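You operate a simulated robot arm through the tools that you are given. There is no shell and no other tool.

Carry out the task below with a simulated robot arm. There is one attempt and no reset: what you move stays moved.

## Task
Couple the hose, unlock the valve and set the air to 3 bar.
Fine: plug home before the valve opens; your own red lock pin goes in its rest; the air stays on.

It is judged by the outcome, as a careful person would: the job done as asked, and still so three seconds after it is handed in. It fails if anything else is knocked over, pushed out of place, dropped, spilled or broken.

## Robot
A 6-joint arm with a two-finger gripper, fixed in place. Base frame: the origin is at the foot of the arm, x ahead of it, y to its left, z up; the work surface is at about z = 90. Readings come in cm, rad, newtons and seconds.
Its first joint turns from -2.897 to 2.897 rad. Payload 2.45 kg.
The tool frame sits at the grasp point between the pads (the TCP): z along the fingers, y along the line on which they close. The tips reach 2 cm beyond it. The gripper opens to 14 cm. The gripper's body begins 16.8 cm behind the TCP.
Orientation is told as [roll, pitch, yaw] about the base's x, y, z axes, in that order, counted from this pose: with the fingers straight down and closing along the base's y, the tool's x points along the base's -x, its y along +y and its z along -z.

## Interface
- The arm moves only by the tool play_rows. Its argument "steps" is a list of rows, each a list of 6 numbers: the shift along the tool's x, y, z in units of 25 mm (1.0 is 25 mm), then the turn, a rotation vector about the tool's x, y, z in units of 5 degrees (1.0 is 5 degrees). In form: [[x, y, z, rx, ry, rz], ...]. A call has 1 to 20 rows; each row shifts and turns the commanded pose from where the row before left it, along the tool's axes as they then stand. "gripper" is the finger opening in mm, from 0 to 140, set as the call begins (left out, the last holds). A call with a number of a shift or a turn outside -1 to 1 is refused whole. Each row takes 0.2 s and may step no farther than 5 cm and 0.15 rad from the row before; otherwise, or with a gripper value out of range, the whole call is refused. A pose out of reach is approached as far as the arm can. The call stops where the force on the tool passes 40 N (or 10 N more than at its start, if that is more) or the arm is blocked; 0.2 s more then pass. The fingers move at their own pace (about 4.5 cm/s each) and stop on an object; they squeeze with about 25 N. The grip force told is the motor's: it shows also when the fingers shut on nothing. Time passes only in rows, and 0.2 s behind the last, so rows that do not move let the fingers close. The reply holds the time, the measured pose of the TCP, the force on the tool along the base axes, the opening and the grip force, in the units named above and with some noise, with the torque about the TCP (base axes, N m) and any sound that the robot's microphone picked up.
- Cameras (640 x 400 px; columns grow to the right, rows downward): "scene" is fixed at [39.92, 64.85, 169.16]; the picture's right is [0.21, 0.98, 0.00], its down [0.94, -0.20, -0.28] and it looks along [-0.27, 0.06, -0.96] (base axes); focal length 311 px, centre (320, 200). "wrist" rides on the gripper at [7.8, 1.1, -20.9] in the tool frame; the picture's right is [-0.14, 0.99, 0.00], its down [-0.92, -0.13, -0.37] and it looks along [-0.36, -0.05, 0.93] (tool axes); focal length 280 px, centre (320, 200). There is no depth. A picture from a camera that has moved, and an enlarged one, comes with that camera's place and axes in the base frame and with its lens.
- snapshot(camera): a new picture of that camera. The clock stands still meanwhile.
- inspect(camera, box): a new picture of the part [left, top, right, bottom] of that camera's present view, enlarged. The clock stands still meanwhile.
- close_job(): hands the job in; it is judged then, once.

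Places have to be worked out from the pictures, the camera data and where the tool is seen. Open the gripper and draw the arm clear of the work before you hand the job in, unless the task says otherwise.

The tools are called by a JSON object that holds its "fn" and its "kwargs". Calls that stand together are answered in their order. play_rows: Moves the arm, as the interface text tells. Its arguments: {"type":"object","properties":{"steps":{"type":"array","items":{"type":"array","items":{"type":"number"}}},"gripper":{"type":"number"}},"required":["steps"]} The other tools are called the same way: snapshot (camera) takes a picture; inspect (camera, box) takes an enlarged picture of a part of a camera's view; close_job () hands the job in.

At the start:

```text
time_s: 0.0
ee_pos: [12.39, 56.52, 128.19]
tool_rot: [0.0, 0.0, 0.001]
force: [0.6, 0.1, 0.1]
wrist_torque: [-0.02, -0.03, 0.0]
finger_gap: 14.02
grip_force: 0.1
```

scene: 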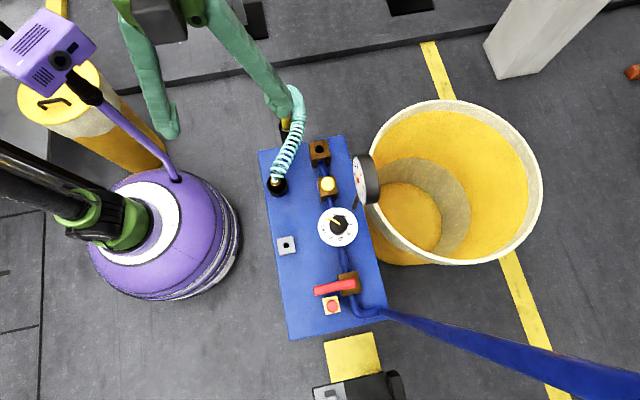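
wrist: 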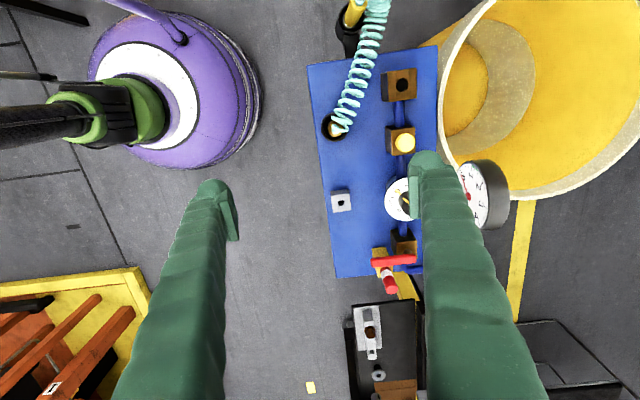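

I'll start by looking closely at the panel from both cameras before moving anything.

{"fn": "inspect", "kwargs": {"camera": "scene", "box": [240, 80, 400, 220]}}

{"fn": "inspect", "kwargs": {"camera": "scene", "box": [250, 200, 410, 400]}}

{"fn": "inspect", "kwargs": {"camera": "wrist", "box": [300, 0, 520, 140]}}

{"fn": "inspect", "kwargs": {"camera": "wrist", "box": [300, 130, 520, 400]}}

```text
2.86 times, centred on (320, 150) of scene
camera zoom: at [39.92, 64.85, 169.16], right [0.21, 0.98, 0.0], down [0.94, -0.2, -0.28], along [-0.27, 0.06, -0.96], focal length 889 px, centre (320, 343)
```

zoom: 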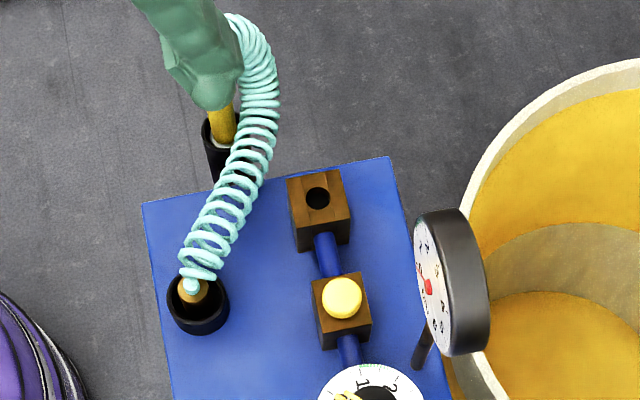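

```text
2.00 times, centred on (330, 300) of scene
camera zoom: at [39.92, 64.85, 169.16], right [0.21, 0.98, 0.0], down [0.94, -0.2, -0.28], along [-0.27, 0.06, -0.96], focal length 622 px, centre (300, 0)
```

zoom: 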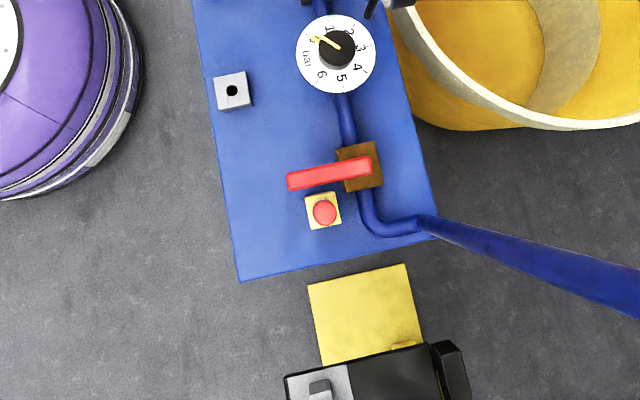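

```text
2.86 times, centred on (410, 70) of wrist
camera zoom: at [4.63, 57.59, 149.09], right [0.14, 0.99, 0.0], down [0.92, -0.13, 0.37], along [0.36, -0.05, -0.93], focal length 801 px, centre (63, 571)
```

zoom: 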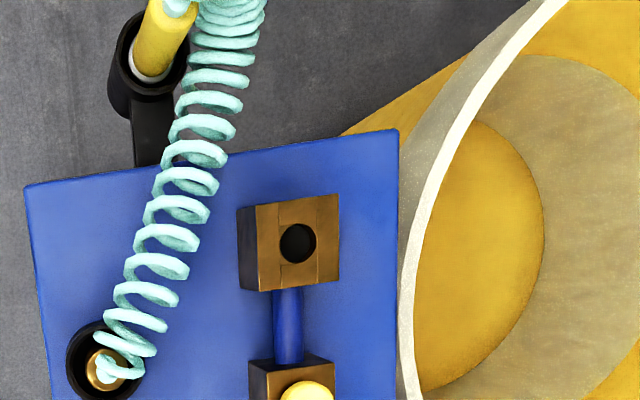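

```text
1.48 times, centred on (410, 265) of wrist
camera zoom: at [4.63, 57.59, 149.09], right [0.14, 0.99, 0.0], down [0.92, -0.13, 0.37], along [0.36, -0.05, -0.93], focal length 415 px, centre (187, 104)
```

zoom: 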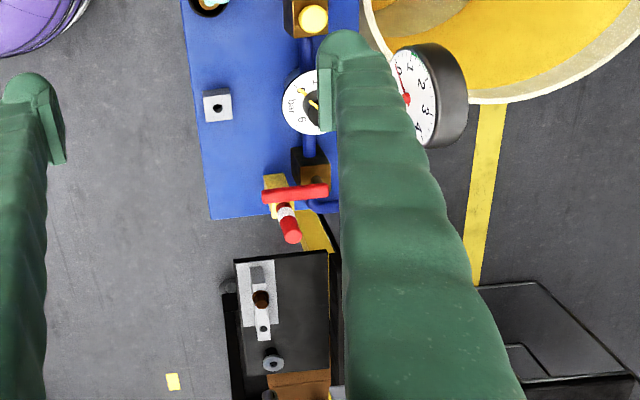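

The panel layout from the two views: plug in a black cup near (12, 60), socket block near (6, 72), dial near (26, 72), valve with red lever near (40, 72), red pin near (44, 67) and a grey holed block near (28, 59). I'll move sideways over the panel at the same height to get a better look.

{"fn": "play_rows", "kwargs": {"steps": [[0, 0.9, 0, 0, 0, 0], [0, 0.9, 0, 0, 0, 0], [0, 0.9, 0, 0, 0, 0], [0, 0.9, 0, 0, 0, 0], [0, 0, 0, 0, 0, 0]]}}

{"fn": "snapshot", "kwargs": {"camera": "wrist"}}

{"fn": "snapshot", "kwargs": {"camera": "scene"}}

```text
time_s: 1.2
ee_pos: [12.53, 65.57, 128.1]
tool_rot: [0.0, 0.0, 0.001]
force: [0.2, 0.5, 0.7]
wrist_torque: [-0.02, -0.02, -0.04]
finger_gap: 14.03
grip_force: 0.1
```

```text
taken
camera wrist: at [4.76, 66.64, 148.93], right [0.14, 0.99, 0.0], down [0.92, -0.13, 0.37], along [0.37, -0.05, -0.93], focal length 280 px, centre (320, 200)
```

wrist: 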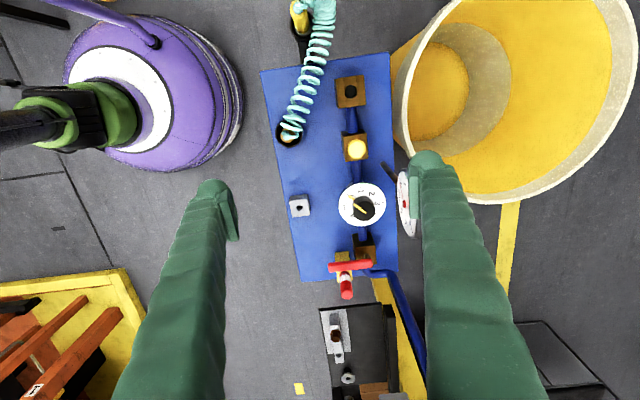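

```text
taken
```

scene: 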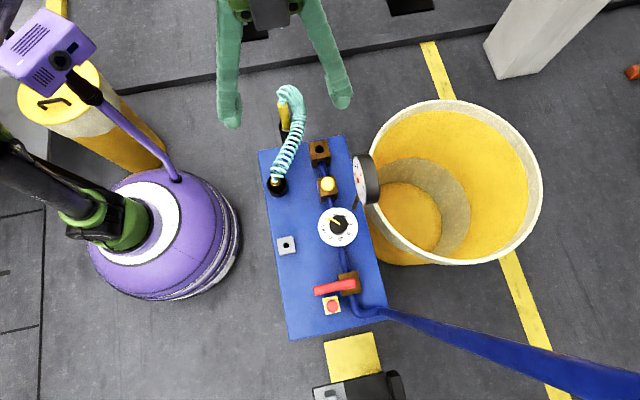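

Clear view of the panel now. I'll enlarge the parts: the hose end, socket, dial, valve/pin area.

{"fn": "inspect", "kwargs": {"camera": "wrist", "box": [250, 0, 410, 100]}}

{"fn": "inspect", "kwargs": {"camera": "wrist", "box": [250, 90, 410, 190]}}

{"fn": "inspect", "kwargs": {"camera": "wrist", "box": [280, 170, 440, 270]}}

{"fn": "inspect", "kwargs": {"camera": "wrist", "box": [290, 230, 420, 310]}}

{"fn": "inspect", "kwargs": {"camera": "scene", "box": [250, 80, 360, 200]}}

{"fn": "inspect", "kwargs": {"camera": "scene", "box": [300, 200, 400, 330]}}

```text
4.00 times, centred on (330, 50) of wrist
camera zoom: at [4.76, 66.64, 148.93], right [0.14, 0.99, 0.0], down [0.92, -0.13, 0.37], along [0.37, -0.05, -0.93], focal length 1122 px, centre (280, 800)
```

zoom: 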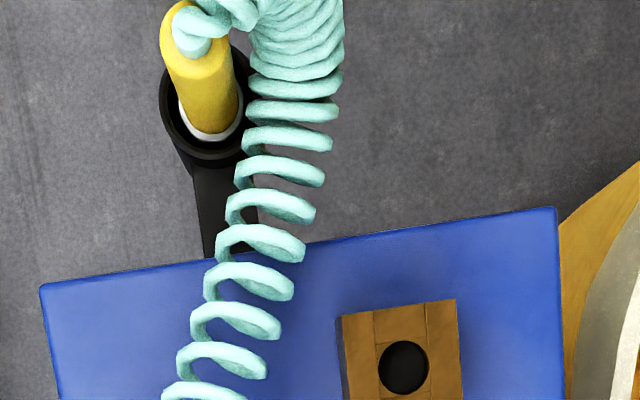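

```text
4.00 times, centred on (330, 140) of wrist
camera zoom: at [4.76, 66.64, 148.93], right [0.14, 0.99, 0.0], down [0.92, -0.13, 0.37], along [0.37, -0.05, -0.93], focal length 1122 px, centre (280, 440)
```

zoom: 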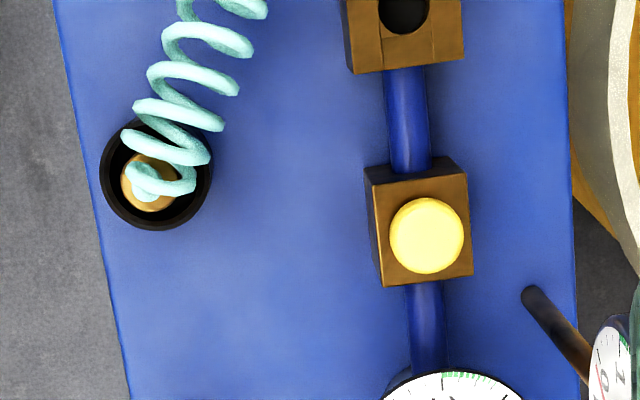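

```text
4.00 times, centred on (360, 220) of wrist
camera zoom: at [4.76, 66.64, 148.93], right [0.14, 0.99, 0.0], down [0.92, -0.13, 0.37], along [0.37, -0.05, -0.93], focal length 1122 px, centre (160, 120)
```

zoom: 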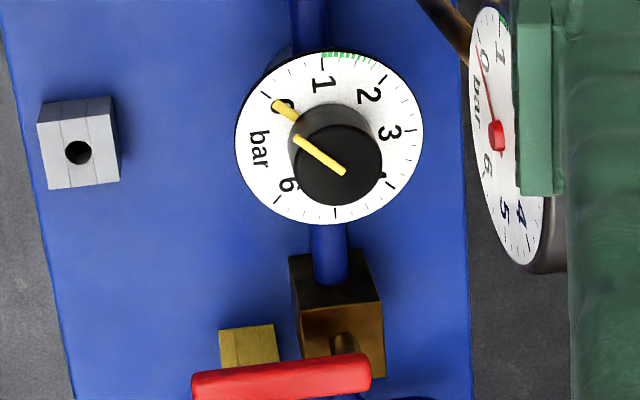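

```text
4.92 times, centred on (355, 270) of wrist
camera zoom: at [4.76, 66.64, 148.93], right [0.14, 0.99, 0.0], down [0.92, -0.13, 0.37], along [0.37, -0.05, -0.93], focal length 1380 px, centre (148, -145)
```

zoom: 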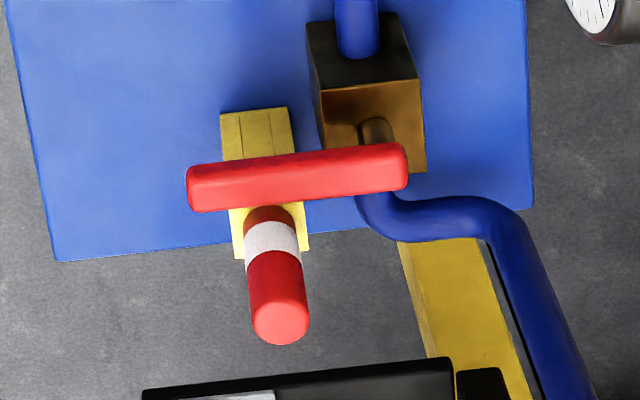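

```text
3.33 times, centred on (305, 140) of scene
camera zoom: at [39.92, 64.85, 169.16], right [0.21, 0.98, 0.0], down [0.94, -0.2, -0.28], along [-0.27, 0.06, -0.96], focal length 1037 px, centre (370, 400)
```

zoom: 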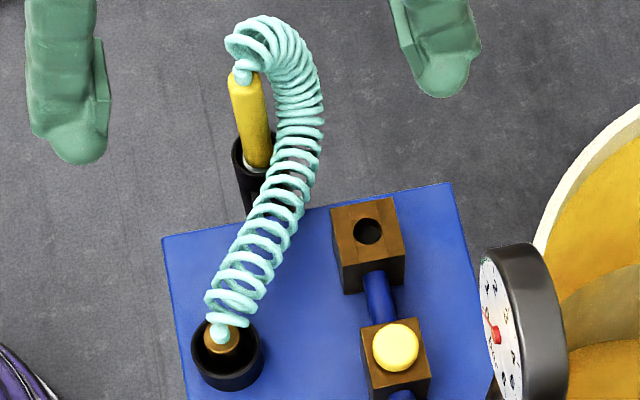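

```text
3.08 times, centred on (350, 265) of scene
camera zoom: at [39.92, 64.85, 169.16], right [0.21, 0.98, 0.0], down [0.94, -0.2, -0.28], along [-0.27, 0.06, -0.96], focal length 957 px, centre (228, 0)
```

zoom: 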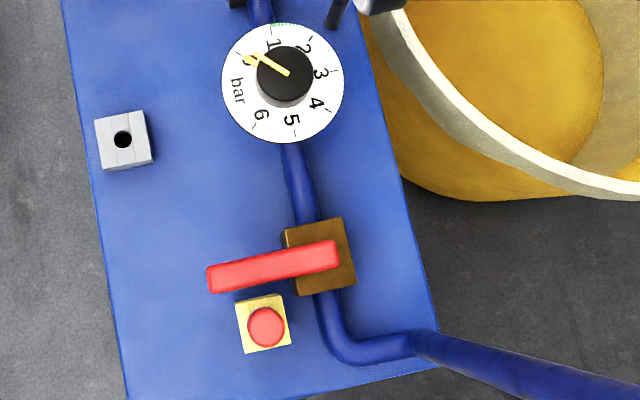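

The hose runs from a brass fitting in the black cup to a yellow-bodied plug standing in a black holster off the panel's near edge (about (-5.5, 65)). I'll move back and slightly lower so the wrist camera sees the plug closely.

{"fn": "play_rows", "kwargs": {"steps": [[0.93, 0, 0.3, 0, 0, 0], [0.93, 0, 0.3, 0, 0, 0], [0.93, 0, 0.3, 0, 0, 0], [0.93, 0, 0.3, 0, 0, 0], [0.93, 0, 0.3, 0, 0, 0], [0.93, 0, 0.3, 0, 0, 0], [0.93, 0, 0.3, 0, 0, 0], [0.93, 0, 0.3, 0, 0, 0], [0.93, 0, 0.3, 0, 0, 0], [0.93, 0, 0.3, 0, 0, 0], [0, 0, 0, 0, 0, 0]]}}

{"fn": "snapshot", "kwargs": {"camera": "wrist"}}

{"fn": "snapshot", "kwargs": {"camera": "scene"}}

```text
time_s: 3.6
ee_pos: [-10.85, 65.51, 120.46]
tool_rot: [0.0, 0.002, 0.002]
force: [0.5, 0.2, -0.9]
wrist_torque: [-0.02, -0.02, -0.02]
finger_gap: 13.98
grip_force: 0.0
```

```text
taken
camera wrist: at [-18.64, 66.61, 141.39], right [0.14, 0.99, 0.0], down [0.92, -0.13, 0.37], along [0.37, -0.05, -0.93], focal length 280 px, centre (320, 200)
```

wrist: 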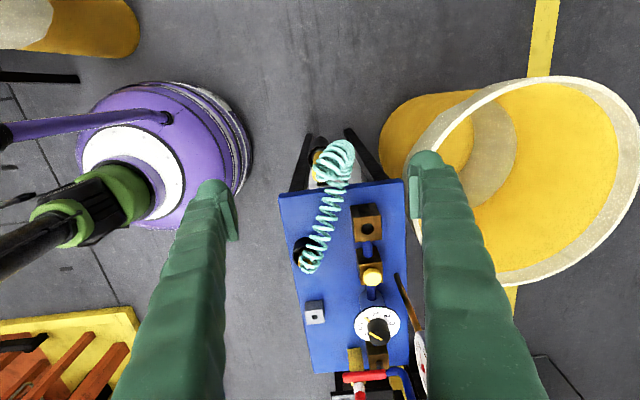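

```text
taken
```

scene: 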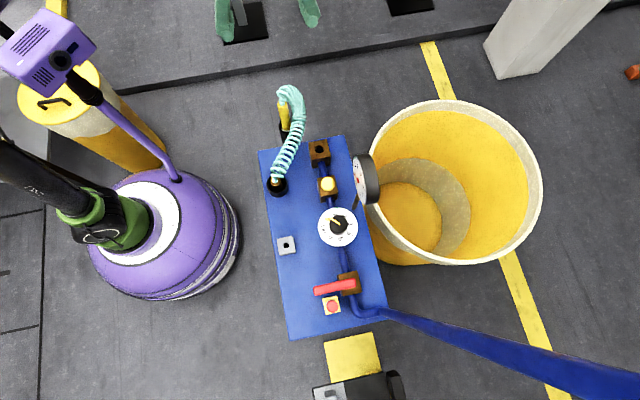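

The panel is a small stand; the bucket and polisher are down on the floor. Let me enlarge the plug and holster.

{"fn": "inspect", "kwargs": {"camera": "wrist", "box": [270, 120, 390, 210]}}

{"fn": "inspect", "kwargs": {"camera": "wrist", "box": [280, 200, 420, 300]}}

{"fn": "inspect", "kwargs": {"camera": "scene", "box": [260, 75, 330, 145]}}

```text
4.44 times, centred on (330, 165) of wrist
camera zoom: at [-18.64, 66.61, 141.39], right [0.14, 0.99, 0.0], down [0.92, -0.13, 0.37], along [0.37, -0.05, -0.93], focal length 1246 px, centre (276, 356)
```

zoom: 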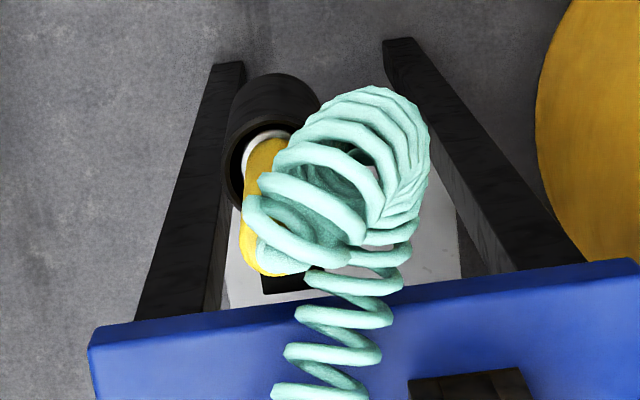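

```text
4.00 times, centred on (350, 250) of wrist
camera zoom: at [-18.64, 66.61, 141.39], right [0.14, 0.99, 0.0], down [0.92, -0.13, 0.37], along [0.37, -0.05, -0.93], focal length 1122 px, centre (200, 0)
```

zoom: 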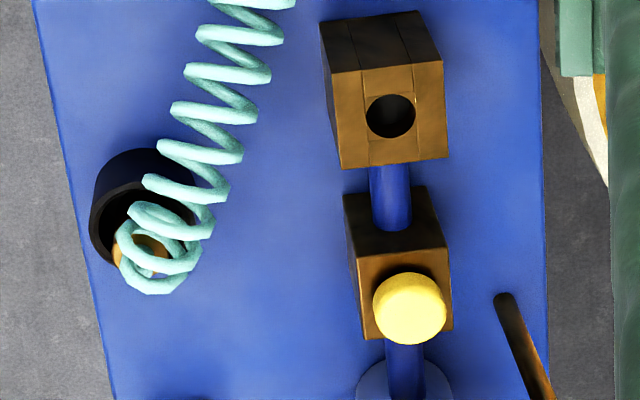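

```text
5.71 times, centred on (295, 110) of scene
camera zoom: at [39.92, 64.85, 169.16], right [0.21, 0.98, 0.0], down [0.94, -0.2, -0.28], along [-0.27, 0.06, -0.96], focal length 1778 px, centre (463, 714)
```

zoom: 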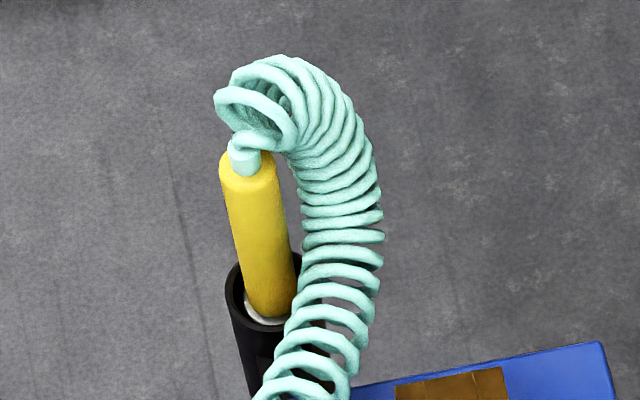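

The plug reads as upright at about (-6.3, 65.0), yellow body from z≈88 up to z≈100, with the coil leaving on its +y side. I'll turn the tool +90° about the vertical so the fingers close along x, clear of the coil.

{"fn": "play_rows", "kwargs": {"steps": [[0, 0, 0, 0, 0, -1], [0, 0, 0, 0, 0, -1], [0, 0, 0, 0, 0, -1], [0, 0, 0, 0, 0, -1], [0, 0, 0, 0, 0, -1], [0, 0, 0, 0, 0, -1], [0, 0, 0, 0, 0, -1], [0, 0, 0, 0, 0, -1], [0, 0, 0, 0, 0, -1], [0, 0, 0, 0, 0, -1], [0, 0, 0, 0, 0, -1], [0, 0, 0, 0, 0, -1], [0, 0, 0, 0, 0, -1], [0, 0, 0, 0, 0, -1], [0, 0, 0, 0, 0, -1], [0, 0, 0, 0, 0, -1], [0, 0, 0, 0, 0, -1], [0, 0, 0, 0, 0, -1], [0, 0, 0, 0, 0, 0]]}}

{"fn": "snapshot", "kwargs": {"camera": "wrist"}}

```text
time_s: 7.6
ee_pos: [-10.8, 65.57, 120.65]
tool_rot: [0.0, -0.001, 1.573]
force: [0.5, -0.8, -0.3]
wrist_torque: [0.01, -0.01, 0.02]
finger_gap: 14.0
grip_force: 0.0
```

```text
taken
camera wrist: at [-11.82, 57.72, 141.63], right [-0.99, 0.14, 0.0], down [0.13, 0.92, 0.37], along [0.05, 0.37, -0.93], focal length 280 px, centre (320, 200)
```

wrist: 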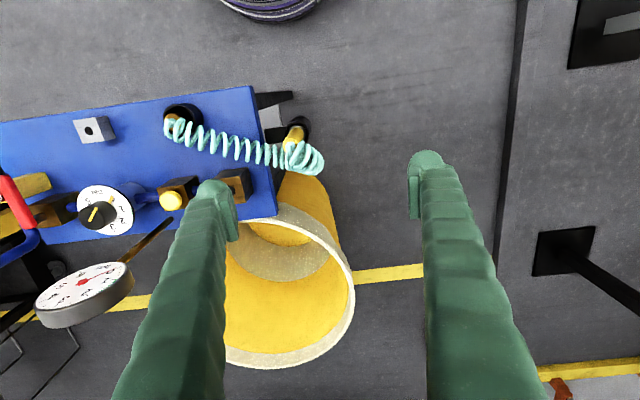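

This view from the robot's side shows the plug, coil and gauge well. Enlarging the plug area to locate it against the coil.

{"fn": "inspect", "kwargs": {"camera": "wrist", "box": [240, 90, 360, 190]}}

{"fn": "inspect", "kwargs": {"camera": "wrist", "box": [20, 160, 180, 340]}}

{"fn": "inspect", "kwargs": {"camera": "wrist", "box": [130, 80, 290, 220]}}

```text
4.00 times, centred on (300, 140) of wrist
camera zoom: at [-11.82, 57.72, 141.63], right [-0.99, 0.14, 0.0], down [0.13, 0.92, 0.37], along [0.05, 0.37, -0.93], focal length 1122 px, centre (400, 440)
```

zoom: 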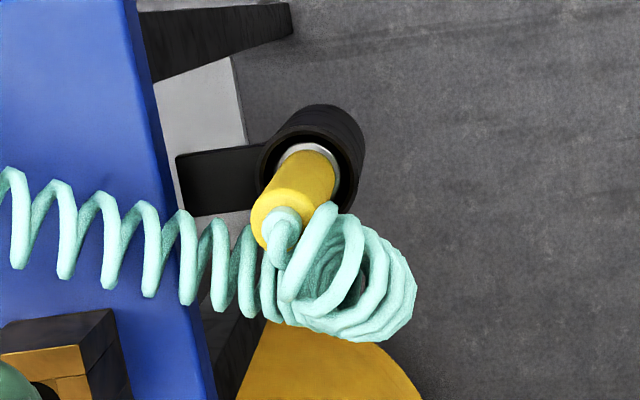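

```text
2.22 times, centred on (100, 250) of wrist
camera zoom: at [-11.82, 57.72, 141.63], right [-0.99, 0.14, 0.0], down [0.13, 0.92, 0.37], along [0.05, 0.37, -0.93], focal length 623 px, centre (809, 89)
```

zoom: 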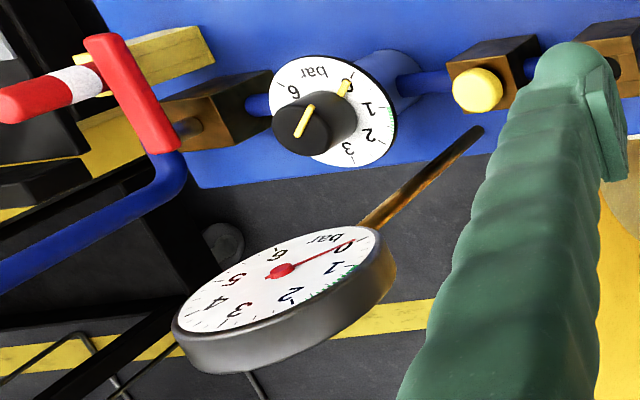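

```text
2.86 times, centred on (210, 150) of wrist
camera zoom: at [-11.82, 57.72, 141.63], right [-0.99, 0.14, 0.0], down [0.13, 0.92, 0.37], along [0.05, 0.37, -0.93], focal length 801 px, centre (634, 343)
```

zoom: 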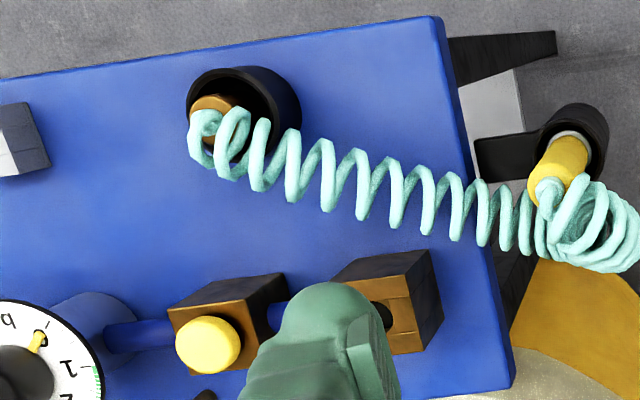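

The plug sits about 4 cm in +x from the tool, at roughly (-6.5, 64.7). I'll move above it and lower to about z=112, still above the coil, to check alignment.

{"fn": "play_rows", "kwargs": {"steps": [[0.08, -0.43, 0, 0, 0, 0], [0.08, -0.43, 0, 0, 0, 0], [0.08, -0.43, 0, 0, 0, 0], [0.08, -0.43, 0, 0, 0, 0], [0, 0, 0.8, 0, 0, 0], [0, 0, 0.8, 0, 0, 0], [0, 0, 0.8, 0, 0, 0], [0, 0, 0.8, 0, 0, 0], [0, 0, 0, 0, 0, 0]]}}

{"fn": "inspect", "kwargs": {"camera": "wrist", "box": [240, 100, 400, 200]}}

{"fn": "inspect", "kwargs": {"camera": "scene", "box": [220, 60, 380, 160]}}

```text
time_s: 9.6
ee_pos: [-6.38, 64.71, 112.61]
tool_rot: [0.0, 0.0, 1.572]
force: [0.1, 0.3, 0.5]
wrist_torque: [0.0, -0.03, 0.03]
finger_gap: 14.01
grip_force: 0.0
```

```text
4.00 times, centred on (320, 150) of wrist
camera zoom: at [-7.45, 56.81, 133.57], right [-0.99, 0.14, 0.0], down [0.13, 0.92, 0.37], along [0.05, 0.37, -0.93], focal length 1122 px, centre (320, 400)
```

zoom: 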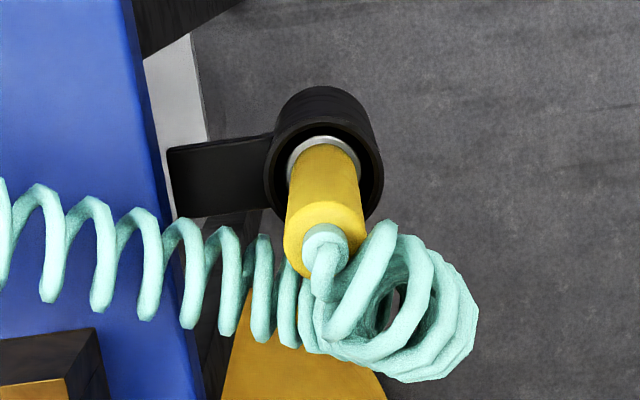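

```text
4.00 times, centred on (300, 110) of scene
camera zoom: at [39.92, 64.85, 169.16], right [0.21, 0.98, 0.0], down [0.94, -0.2, -0.28], along [-0.27, 0.06, -0.96], focal length 1244 px, centre (400, 560)
```

zoom: 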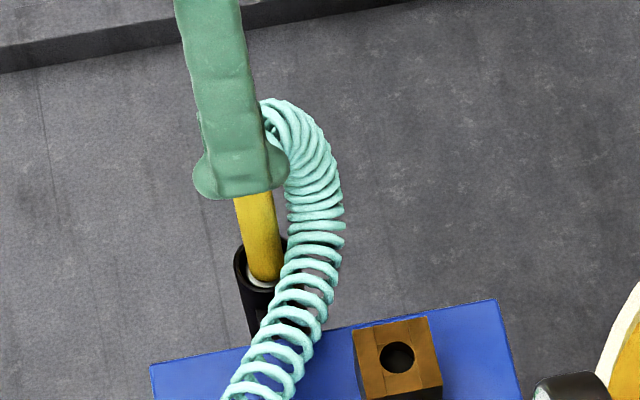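

The plug's axis lines up with the tool at about (-6.5, 64.8), but a straight-down grasp would brush the coil. I'll turn back to yaw 45° and tilt the palm toward the robot's side by 35°, narrowing the opening to 80 mm.

{"fn": "play_rows", "kwargs": {"steps": [[0, 0, -0.5, 0, 0, 1], [0, 0, -0.5, 0, 0, 1], [0, 0, 0, 0, 0, 1], [0, 0, 0, 0, 0, 1], [0, 0, 0, 0, 0, 1], [0, 0, 0, 0, 0, 1], [0, 0, 0, 0, 0, 1], [0, 0, 0, 0, 0, 1], [0, 0, 0, 0, 0, 1], [0, 0, 0, 0, -1, 0], [0, 0, 0, 0, -1, 0], [0, 0, 0, 0, -1, 0], [0, 0, 0, 0, -1, 0], [0, 0, 0, 0, -1, 0], [0, 0, 0, 0, -1, 0], [0, 0, 0, 0, -1, 0], [0, 0, 0, 0, 0, 0]], "gripper": 80}}

{"fn": "snapshot", "kwargs": {"camera": "wrist"}}

{"fn": "snapshot", "kwargs": {"camera": "scene"}}

```text
time_s: 13.2
ee_pos: [-6.58, 64.77, 115.2]
tool_rot: [0.0, -0.612, 0.786]
force: [0.1, 0.2, -0.2]
wrist_torque: [0.01, 0.02, 0.01]
finger_gap: 8.0
grip_force: 0.0
```

```text
taken
camera wrist: at [-20.25, 52.43, 127.88], right [-0.62, 0.78, 0.08], down [0.47, 0.29, 0.83], along [0.62, 0.55, -0.55], focal length 280 px, centre (320, 200)
```

wrist: 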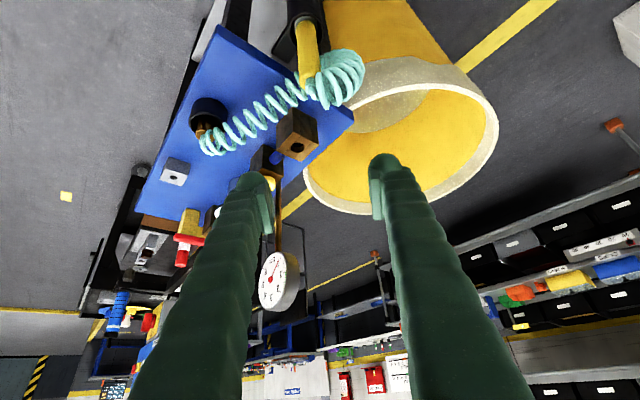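

```text
taken
```

scene: 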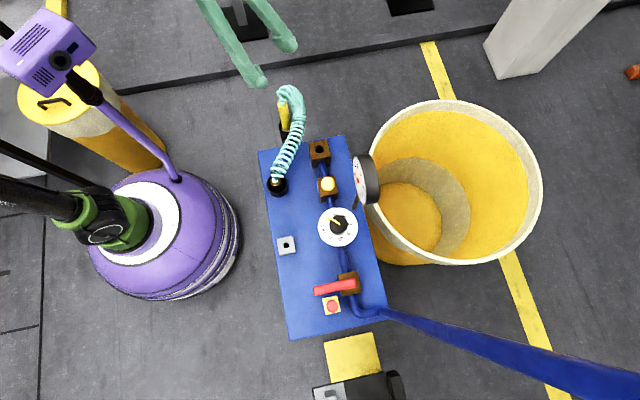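

The tilted pose tracks fine. The coil bulges out to about x=-10.9, y=66–70 at z≈100, so I'll swing the palm to point straight back toward -y (yaw 90°) while keeping the 35° tilt, then back off and down to a pre-grasp point.

{"fn": "play_rows", "kwargs": {"steps": [[0, 0, 0, -0.574, 0, -0.819], [0, 0, 0, -0.574, 0, -0.819], [0, 0, 0, -0.574, 0, -0.819], [0, 0, 0, -0.574, 0, -0.819], [0, 0, 0, -0.574, 0, -0.819], [0, 0, 0, -0.574, 0, -0.819], [0, 0, 0, -0.574, 0, -0.819], [0, 0, 0, -0.574, 0, -0.819], [0, 0, 0, -0.574, 0, -0.819], [0.85, 0, 0.28, 0, 0, 0], [0.85, 0, 0.28, 0, 0, 0], [0.85, 0, 0.28, 0, 0, 0], [0.85, 0, 0.28, 0, 0, 0], [0.85, 0, 0.28, 0, 0, 0], [0.85, 0, 0.28, 0, 0, 0], [0, 0, 0, 0, 0, 0]]}}

{"fn": "snapshot", "kwargs": {"camera": "wrist"}}

{"fn": "snapshot", "kwargs": {"camera": "scene"}}

```text
time_s: 16.6
ee_pos: [-6.29, 56.79, 104.42]
tool_rot: [0.002, -0.611, 1.57]
force: [0.7, 0.4, -0.6]
wrist_torque: [-0.01, 0.0, -0.05]
finger_gap: 7.96
grip_force: 0.1
```

```text
taken
camera wrist: at [-7.31, 38.38, 117.01], right [-0.99, 0.11, 0.08], down [0.13, 0.54, 0.83], along [0.05, 0.83, -0.55], focal length 280 px, centre (320, 200)
```

wrist: 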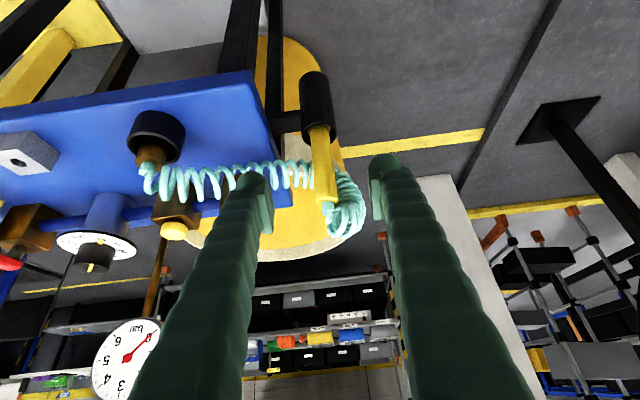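

```text
taken
```

scene: 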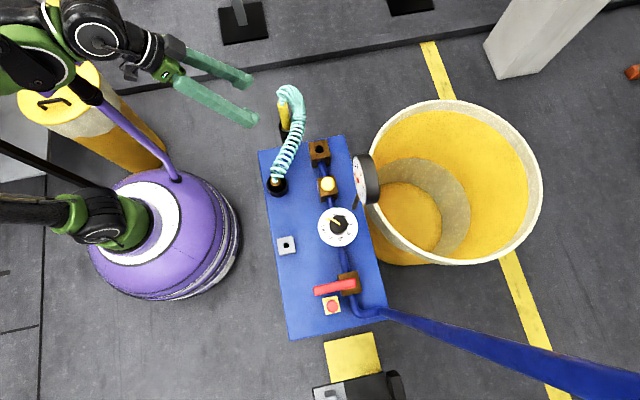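

Good side view. I'll enlarge the plug between the fingers and the panel fittings from this angle.

{"fn": "inspect", "kwargs": {"camera": "wrist", "box": [240, 60, 400, 260]}}

{"fn": "inspect", "kwargs": {"camera": "wrist", "box": [90, 60, 250, 260]}}

{"fn": "inspect", "kwargs": {"camera": "wrist", "box": [0, 80, 200, 400]}}

```text
2.00 times, centred on (320, 160) of wrist
camera zoom: at [-7.31, 38.38, 117.01], right [-0.99, 0.11, 0.08], down [0.13, 0.54, 0.83], along [0.05, 0.83, -0.55], focal length 561 px, centre (320, 280)
```

zoom: 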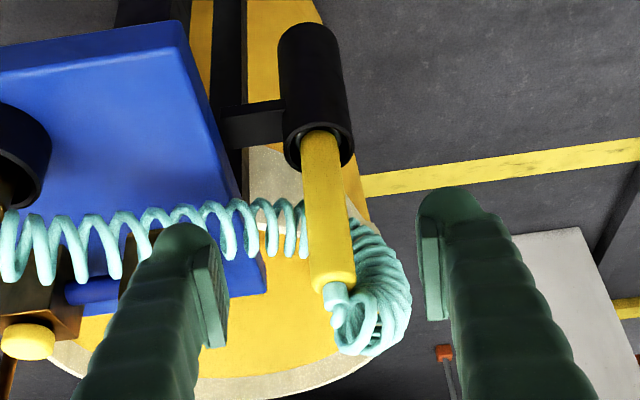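

```text
2.00 times, centred on (170, 160) of wrist
camera zoom: at [-7.31, 38.38, 117.01], right [-0.99, 0.11, 0.08], down [0.13, 0.54, 0.83], along [0.05, 0.83, -0.55], focal length 561 px, centre (620, 280)
```

zoom: 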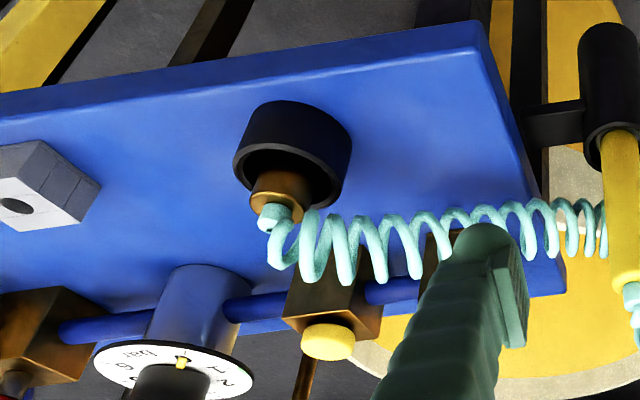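

```text
1.25 times, centred on (100, 240) of wrist
camera zoom: at [-7.31, 38.38, 117.01], right [-0.99, 0.11, 0.08], down [0.13, 0.54, 0.83], along [0.05, 0.83, -0.55], focal length 350 px, centre (595, 150)
```

zoom: 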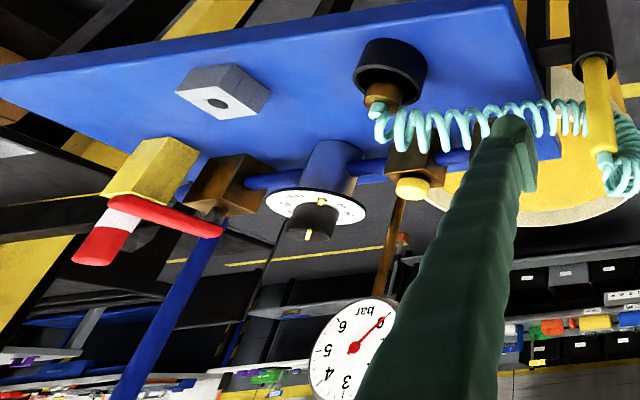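

The plug's axis projects exactly where a vertical rod at (-6.5, 64.8) from z≈88 to z≈100 should. I'll advance along the finger direction to put the grasp point at about (-6.5, 64.8, 94).

{"fn": "play_rows", "kwargs": {"steps": [[-0.23, 0.08, 0, 0, 0, 0], [0, 0, 0.65, 0, 0, 0], [0, 0, 0.65, 0, 0, 0], [0, 0, 0.65, 0, 0, 0], [0, 0, 0.65, 0, 0, 0], [0, 0, 0.65, 0, 0, 0], [0, 0, 0.65, 0, 0, 0], [0, 0, 0.65, 0, 0, 0], [0, 0, 0.7, 0, 0, 0], [0, 0, 0, 0, 0, 0]]}}

{"fn": "snapshot", "kwargs": {"camera": "wrist"}}

{"fn": "inspect", "kwargs": {"camera": "scene", "box": [220, 60, 380, 160]}}

```text
time_s: 18.8
ee_pos: [-6.61, 64.72, 93.96]
tool_rot: [0.001, -0.612, 1.572]
force: [1.0, 0.9, -0.1]
wrist_torque: [-0.01, -0.01, -0.01]
finger_gap: 7.98
grip_force: 0.0
```

```text
taken
camera wrist: at [-7.69, 46.34, 106.69], right [-0.99, 0.11, 0.08], down [0.13, 0.54, 0.83], along [0.05, 0.83, -0.55], focal length 280 px, centre (320, 200)
```

wrist: 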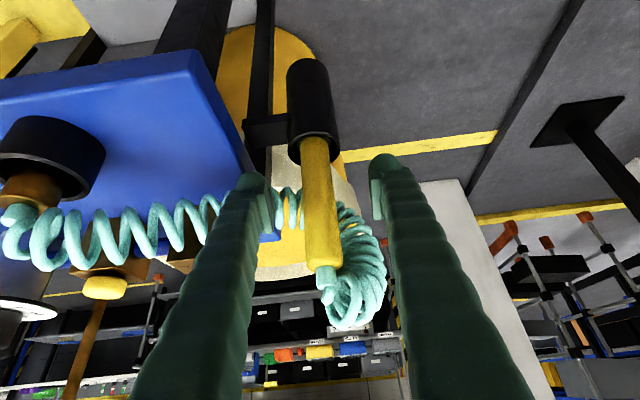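

```text
4.00 times, centred on (300, 110) of scene
camera zoom: at [39.92, 64.85, 169.16], right [0.21, 0.98, 0.0], down [0.94, -0.2, -0.28], along [-0.27, 0.06, -0.96], focal length 1244 px, centre (400, 560)
```

zoom: 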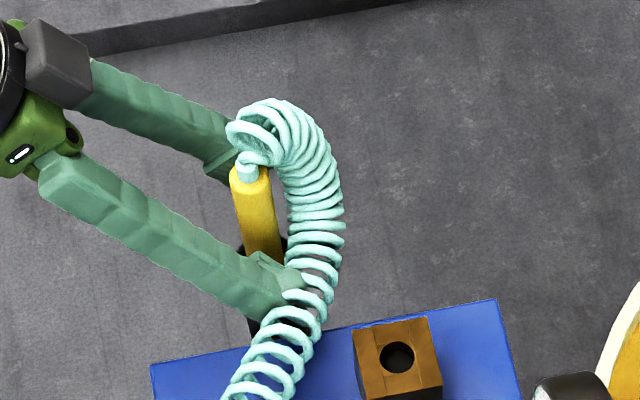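

The plug is centred between the fingers and the +x finger passes under the coil without touching. Closing the gripper now.

{"fn": "play_rows", "kwargs": {"steps": [[0, 0, 0, 0, 0, 0], [0, 0, 0, 0, 0, 0], [0, 0, 0, 0, 0, 0], [0, 0, 0, 0, 0, 0], [0, 0, 0, 0, 0, 0], [0, 0, 0, 0, 0, 0]], "gripper": 0}}

{"fn": "snapshot", "kwargs": {"camera": "wrist"}}

{"fn": "inspect", "kwargs": {"camera": "scene", "box": [220, 60, 380, 160]}}

```text
time_s: 20.2
ee_pos: [-6.57, 64.78, 94.02]
tool_rot: [0.003, -0.61, 1.569]
force: [-0.7, 0.0, -0.1]
wrist_torque: [0.01, -0.04, -0.02]
finger_gap: 2.44
grip_force: 24.7
```

```text
taken
camera wrist: at [-7.68, 46.34, 106.7], right [-0.99, 0.11, 0.08], down [0.13, 0.54, 0.83], along [0.05, 0.83, -0.55], focal length 280 px, centre (320, 200)
```

wrist: 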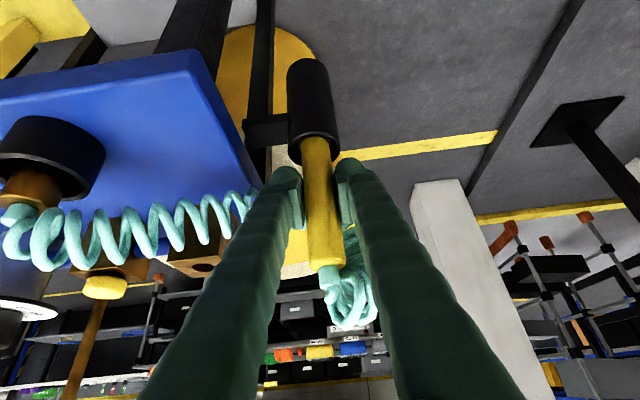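

```text
4.00 times, centred on (300, 110) of scene
camera zoom: at [39.92, 64.85, 169.16], right [0.21, 0.98, 0.0], down [0.94, -0.2, -0.28], along [-0.27, 0.06, -0.96], focal length 1244 px, centre (400, 560)
```

zoom: 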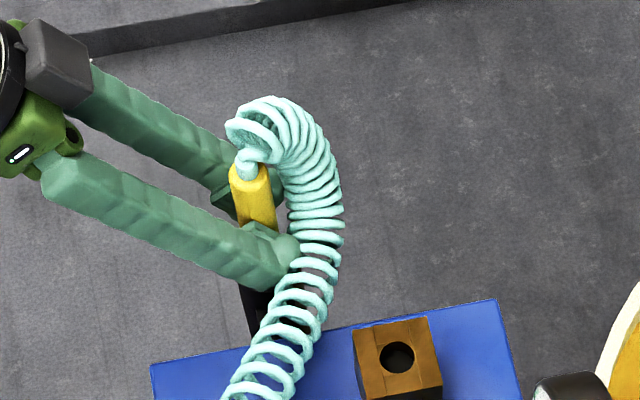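

The plug is gripped (gap 2.44 cm, 25 N). Lifting it straight up out of the holster, slowly, watching the force.

{"fn": "play_rows", "kwargs": {"steps": [[-0.229, 0, -0.328, 0, 0, 0], [-0.229, 0, -0.328, 0, 0, 0], [-0.229, 0, -0.328, 0, 0, 0], [-0.229, 0, -0.328, 0, 0, 0], [-0.229, 0, -0.328, 0, 0, 0], [-0.229, 0, -0.328, 0, 0, 0], [-0.229, 0, -0.328, 0, 0, 0], [-0.229, 0, -0.328, 0, 0, 0], [0, 0, 0, 0, 0, 0]]}}

{"fn": "snapshot", "kwargs": {"camera": "wrist"}}

{"fn": "inspect", "kwargs": {"camera": "scene", "box": [220, 60, 380, 160]}}

```text
time_s: 22.2
ee_pos: [-6.62, 64.6, 102.01]
tool_rot: [0.002, -0.61, 1.572]
force: [-0.2, 0.1, -1.1]
wrist_torque: [0.0, -0.01, 0.01]
finger_gap: 2.43
grip_force: 25.2
```

```text
taken
camera wrist: at [-7.67, 46.22, 114.69], right [-0.99, 0.11, 0.08], down [0.13, 0.54, 0.83], along [0.05, 0.83, -0.55], focal length 280 px, centre (320, 200)
```

wrist: 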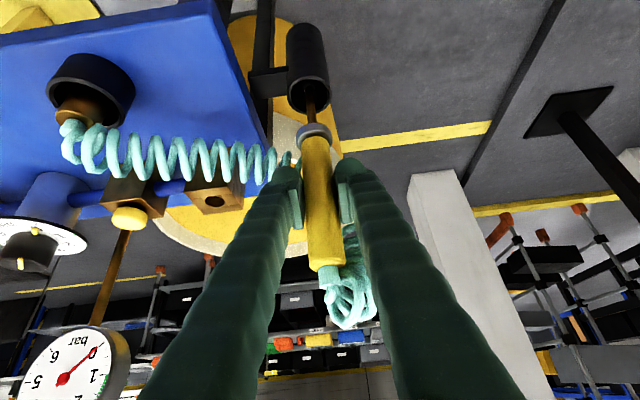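

```text
4.00 times, centred on (300, 110) of scene
camera zoom: at [39.92, 64.85, 169.16], right [0.21, 0.98, 0.0], down [0.94, -0.2, -0.28], along [-0.27, 0.06, -0.96], focal length 1244 px, centre (400, 560)
```

zoom: 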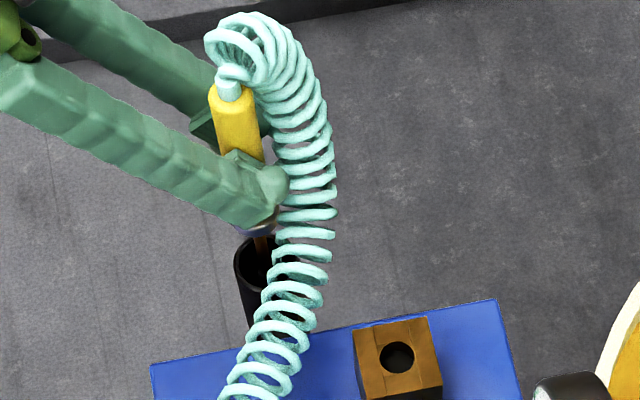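

The yellow body has a steel collar and a slim brass nose – it is the plug. Lifting further to bring the nose fully clear.

{"fn": "play_rows", "kwargs": {"steps": [[-0.344, 0, -0.492, 0, 0, 0], [-0.344, 0, -0.492, 0, 0, 0], [-0.344, 0, -0.492, 0, 0, 0], [-0.344, 0, -0.492, 0, 0, 0], [0, 0, 0, 0, 0, 0]]}}

{"fn": "inspect", "kwargs": {"camera": "wrist", "box": [240, 40, 400, 300]}}

{"fn": "snapshot", "kwargs": {"camera": "wrist"}}

{"fn": "snapshot", "kwargs": {"camera": "scene"}}

```text
time_s: 23.4
ee_pos: [-6.85, 64.68, 108.13]
tool_rot: [0.001, -0.612, 1.57]
force: [0.2, 0.3, -1.5]
wrist_torque: [-0.03, -0.02, 0.02]
finger_gap: 2.43
grip_force: 24.9
```

```text
1.54 times, centred on (320, 170) of wrist
camera zoom: at [-7.87, 46.19, 120.85], right [-0.99, 0.11, 0.08], down [0.13, 0.54, 0.83], along [0.05, 0.83, -0.55], focal length 431 px, centre (320, 246)
```

zoom: 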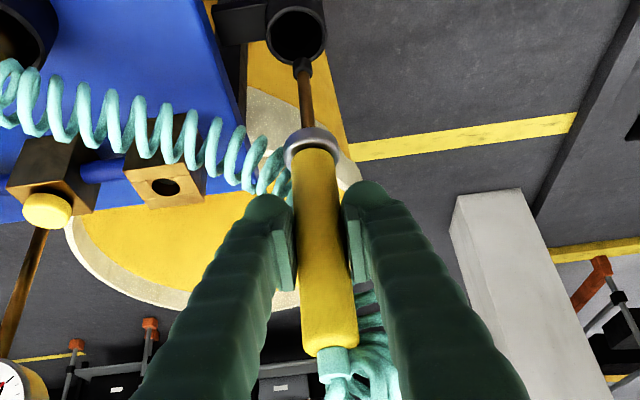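

```text
taken
camera wrist: at [-7.87, 46.19, 120.85], right [-0.99, 0.11, 0.08], down [0.13, 0.54, 0.83], along [0.05, 0.83, -0.55], focal length 280 px, centre (320, 200)
```

wrist: 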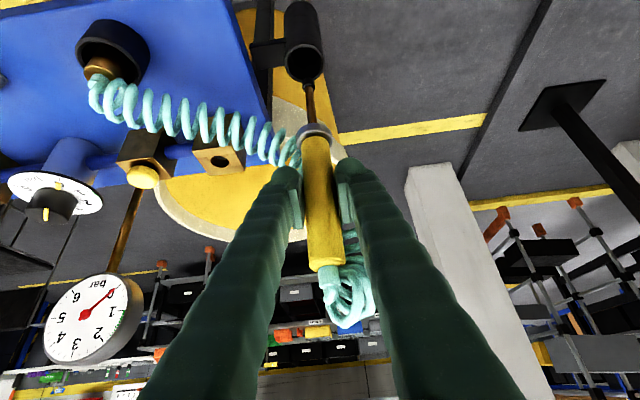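

```text
taken
```

scene: 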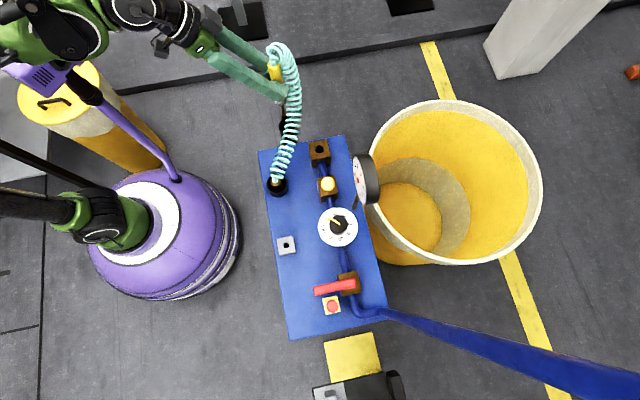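

The nose end needs a closer look – there's something dark at the tip.

{"fn": "inspect", "kwargs": {"camera": "wrist", "box": [270, 60, 350, 160]}}

{"fn": "inspect", "kwargs": {"camera": "wrist", "box": [60, 0, 180, 110]}}

{"fn": "inspect", "kwargs": {"camera": "wrist", "box": [180, 110, 280, 200]}}

{"fn": "inspect", "kwargs": {"camera": "scene", "box": [240, 30, 340, 200]}}

```text
4.00 times, centred on (310, 110) of wrist
camera zoom: at [-7.87, 46.19, 120.85], right [-0.99, 0.11, 0.08], down [0.13, 0.54, 0.83], along [0.05, 0.83, -0.55], focal length 1122 px, centre (360, 560)
```

zoom: 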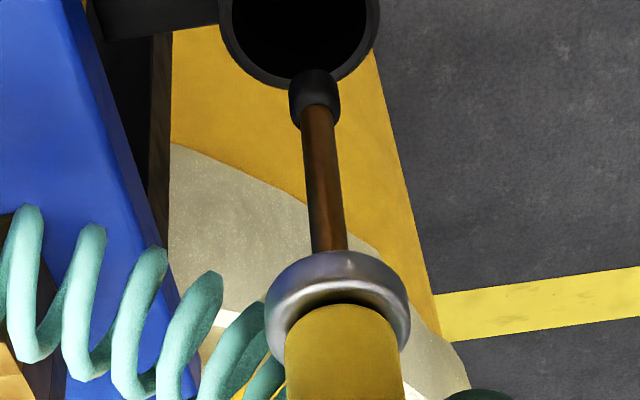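

```text
3.64 times, centred on (120, 55) of wrist
camera zoom: at [-7.87, 46.19, 120.85], right [-0.99, 0.11, 0.08], down [0.13, 0.54, 0.83], along [0.05, 0.83, -0.55], focal length 1020 px, centre (1047, 727)
```

zoom: 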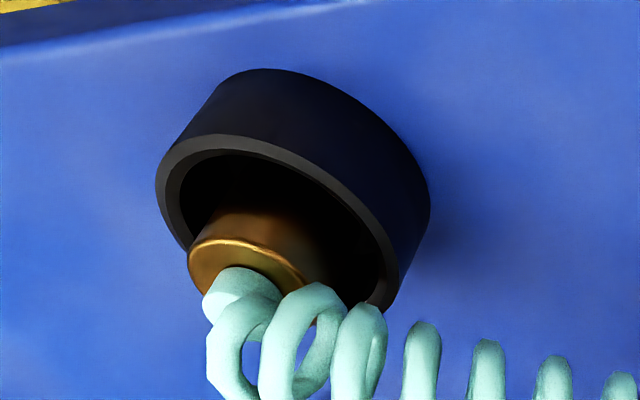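

```text
4.44 times, centred on (230, 155) of wrist
camera zoom: at [-7.87, 46.19, 120.85], right [-0.99, 0.11, 0.08], down [0.13, 0.54, 0.83], along [0.05, 0.83, -0.55], focal length 1246 px, centre (720, 400)
```

zoom: 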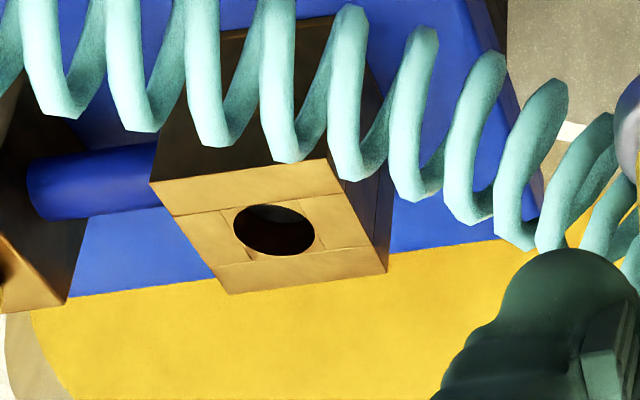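

```text
2.35 times, centred on (290, 115) of scene
camera zoom: at [39.92, 64.85, 169.16], right [0.21, 0.98, 0.0], down [0.94, -0.2, -0.28], along [-0.27, 0.06, -0.96], focal length 732 px, centre (391, 400)
```

zoom: 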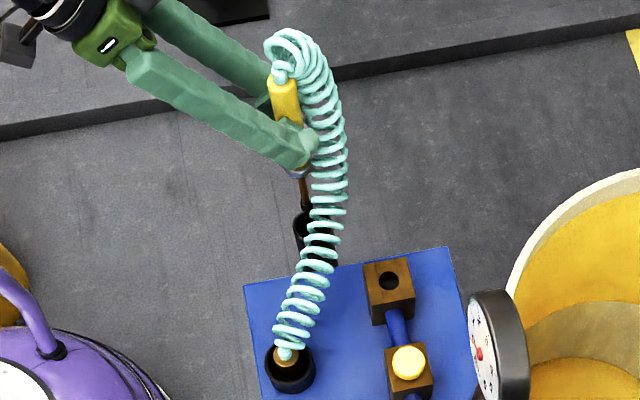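

The yellow piece turns out to be a blow gun: steel ring, thin brass nozzle, black rubber tip. So the brass-bodied fitting standing in the black cup is the hose's plug. I'll return the blow gun to its holster by retracing exactly the same path, first part-way.

{"fn": "play_rows", "kwargs": {"steps": [[0.344, 0, 0.492, 0, 0, 0], [0.344, 0, 0.492, 0, 0, 0], [0.344, 0, 0.492, 0, 0, 0], [0.344, 0, 0.492, 0, 0, 0], [0, 0, 0, 0, 0, 0]]}}

{"fn": "inspect", "kwargs": {"camera": "wrist", "box": [270, 30, 350, 160]}}

{"fn": "inspect", "kwargs": {"camera": "scene", "box": [250, 80, 330, 150]}}

```text
time_s: 24.6
ee_pos: [-6.53, 64.7, 102.22]
tool_rot: [0.003, -0.611, 1.57]
force: [-0.5, -0.4, -1.1]
wrist_torque: [0.0, 0.01, -0.02]
finger_gap: 2.49
grip_force: 24.9
```

```text
3.08 times, centred on (310, 95) of wrist
camera zoom: at [-7.61, 46.29, 114.81], right [-0.99, 0.11, 0.08], down [0.13, 0.54, 0.83], along [0.05, 0.83, -0.55], focal length 863 px, centre (351, 523)
```

zoom: 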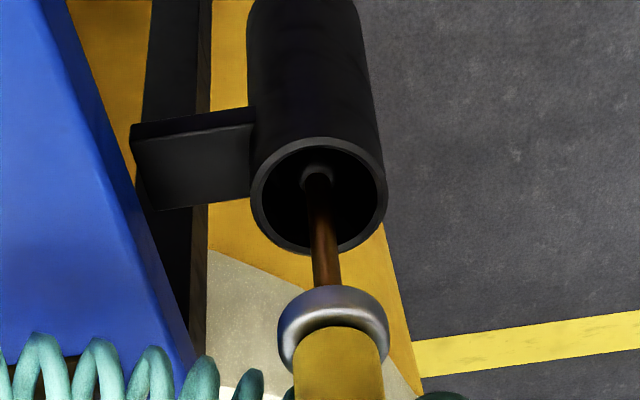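

```text
5.71 times, centred on (290, 115) of scene
camera zoom: at [39.92, 64.85, 169.16], right [0.21, 0.98, 0.0], down [0.94, -0.2, -0.28], along [-0.27, 0.06, -0.96], focal length 1778 px, centre (491, 686)
```

zoom: 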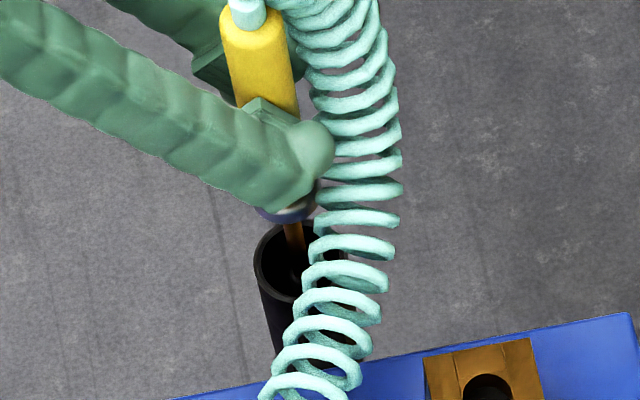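

The nozzle is centred in the holster mouth and re-entering. Continuing down to its original seat.

{"fn": "play_rows", "kwargs": {"steps": [[0.229, 0, 0.328, 0, 0, 0], [0.229, 0, 0.328, 0, 0, 0], [0.229, 0, 0.328, 0, 0, 0], [0.229, 0, 0.328, 0, 0, 0], [0.229, 0, 0.328, 0, 0, 0], [0.229, 0, 0.328, 0, 0, 0], [0.115, 0, 0.164, 0, 0, 0], [0.115, 0, 0.164, 0, 0, 0], [0.115, 0, 0.164, 0, 0, 0], [0.1, 0, 0.145, 0, 0, 0], [0, 0, 0, 0, 0, 0]]}}

{"fn": "inspect", "kwargs": {"camera": "wrist", "box": [240, 40, 400, 300]}}

{"fn": "inspect", "kwargs": {"camera": "scene", "box": [250, 80, 330, 150]}}

```text
time_s: 27.0
ee_pos: [-6.6, 64.72, 94.12]
tool_rot: [0.004, -0.61, 1.57]
force: [0.1, 1.0, -1.6]
wrist_torque: [0.0, 0.01, -0.06]
finger_gap: 2.46
grip_force: 24.6
```

```text
1.54 times, centred on (320, 170) of wrist
camera zoom: at [-7.71, 46.3, 106.71], right [-0.99, 0.11, 0.08], down [0.13, 0.54, 0.83], along [0.05, 0.83, -0.55], focal length 431 px, centre (320, 246)
```

zoom: 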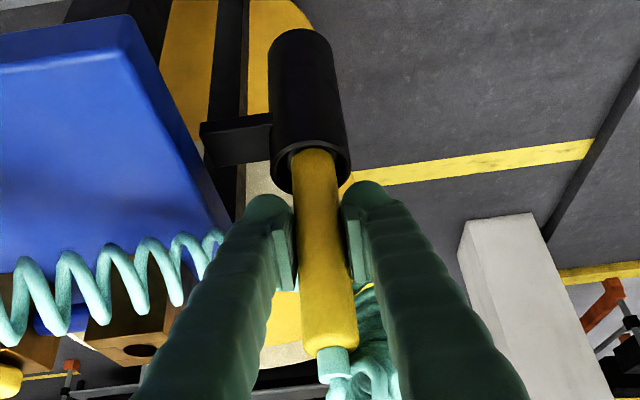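

```text
5.71 times, centred on (290, 115) of scene
camera zoom: at [39.92, 64.85, 169.16], right [0.21, 0.98, 0.0], down [0.94, -0.2, -0.28], along [-0.27, 0.06, -0.96], focal length 1778 px, centre (491, 686)
```

zoom: 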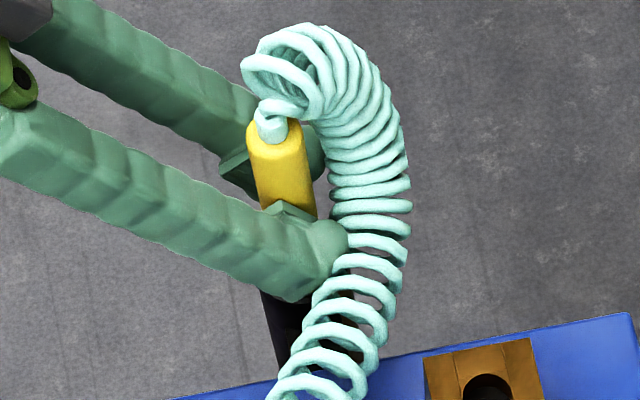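

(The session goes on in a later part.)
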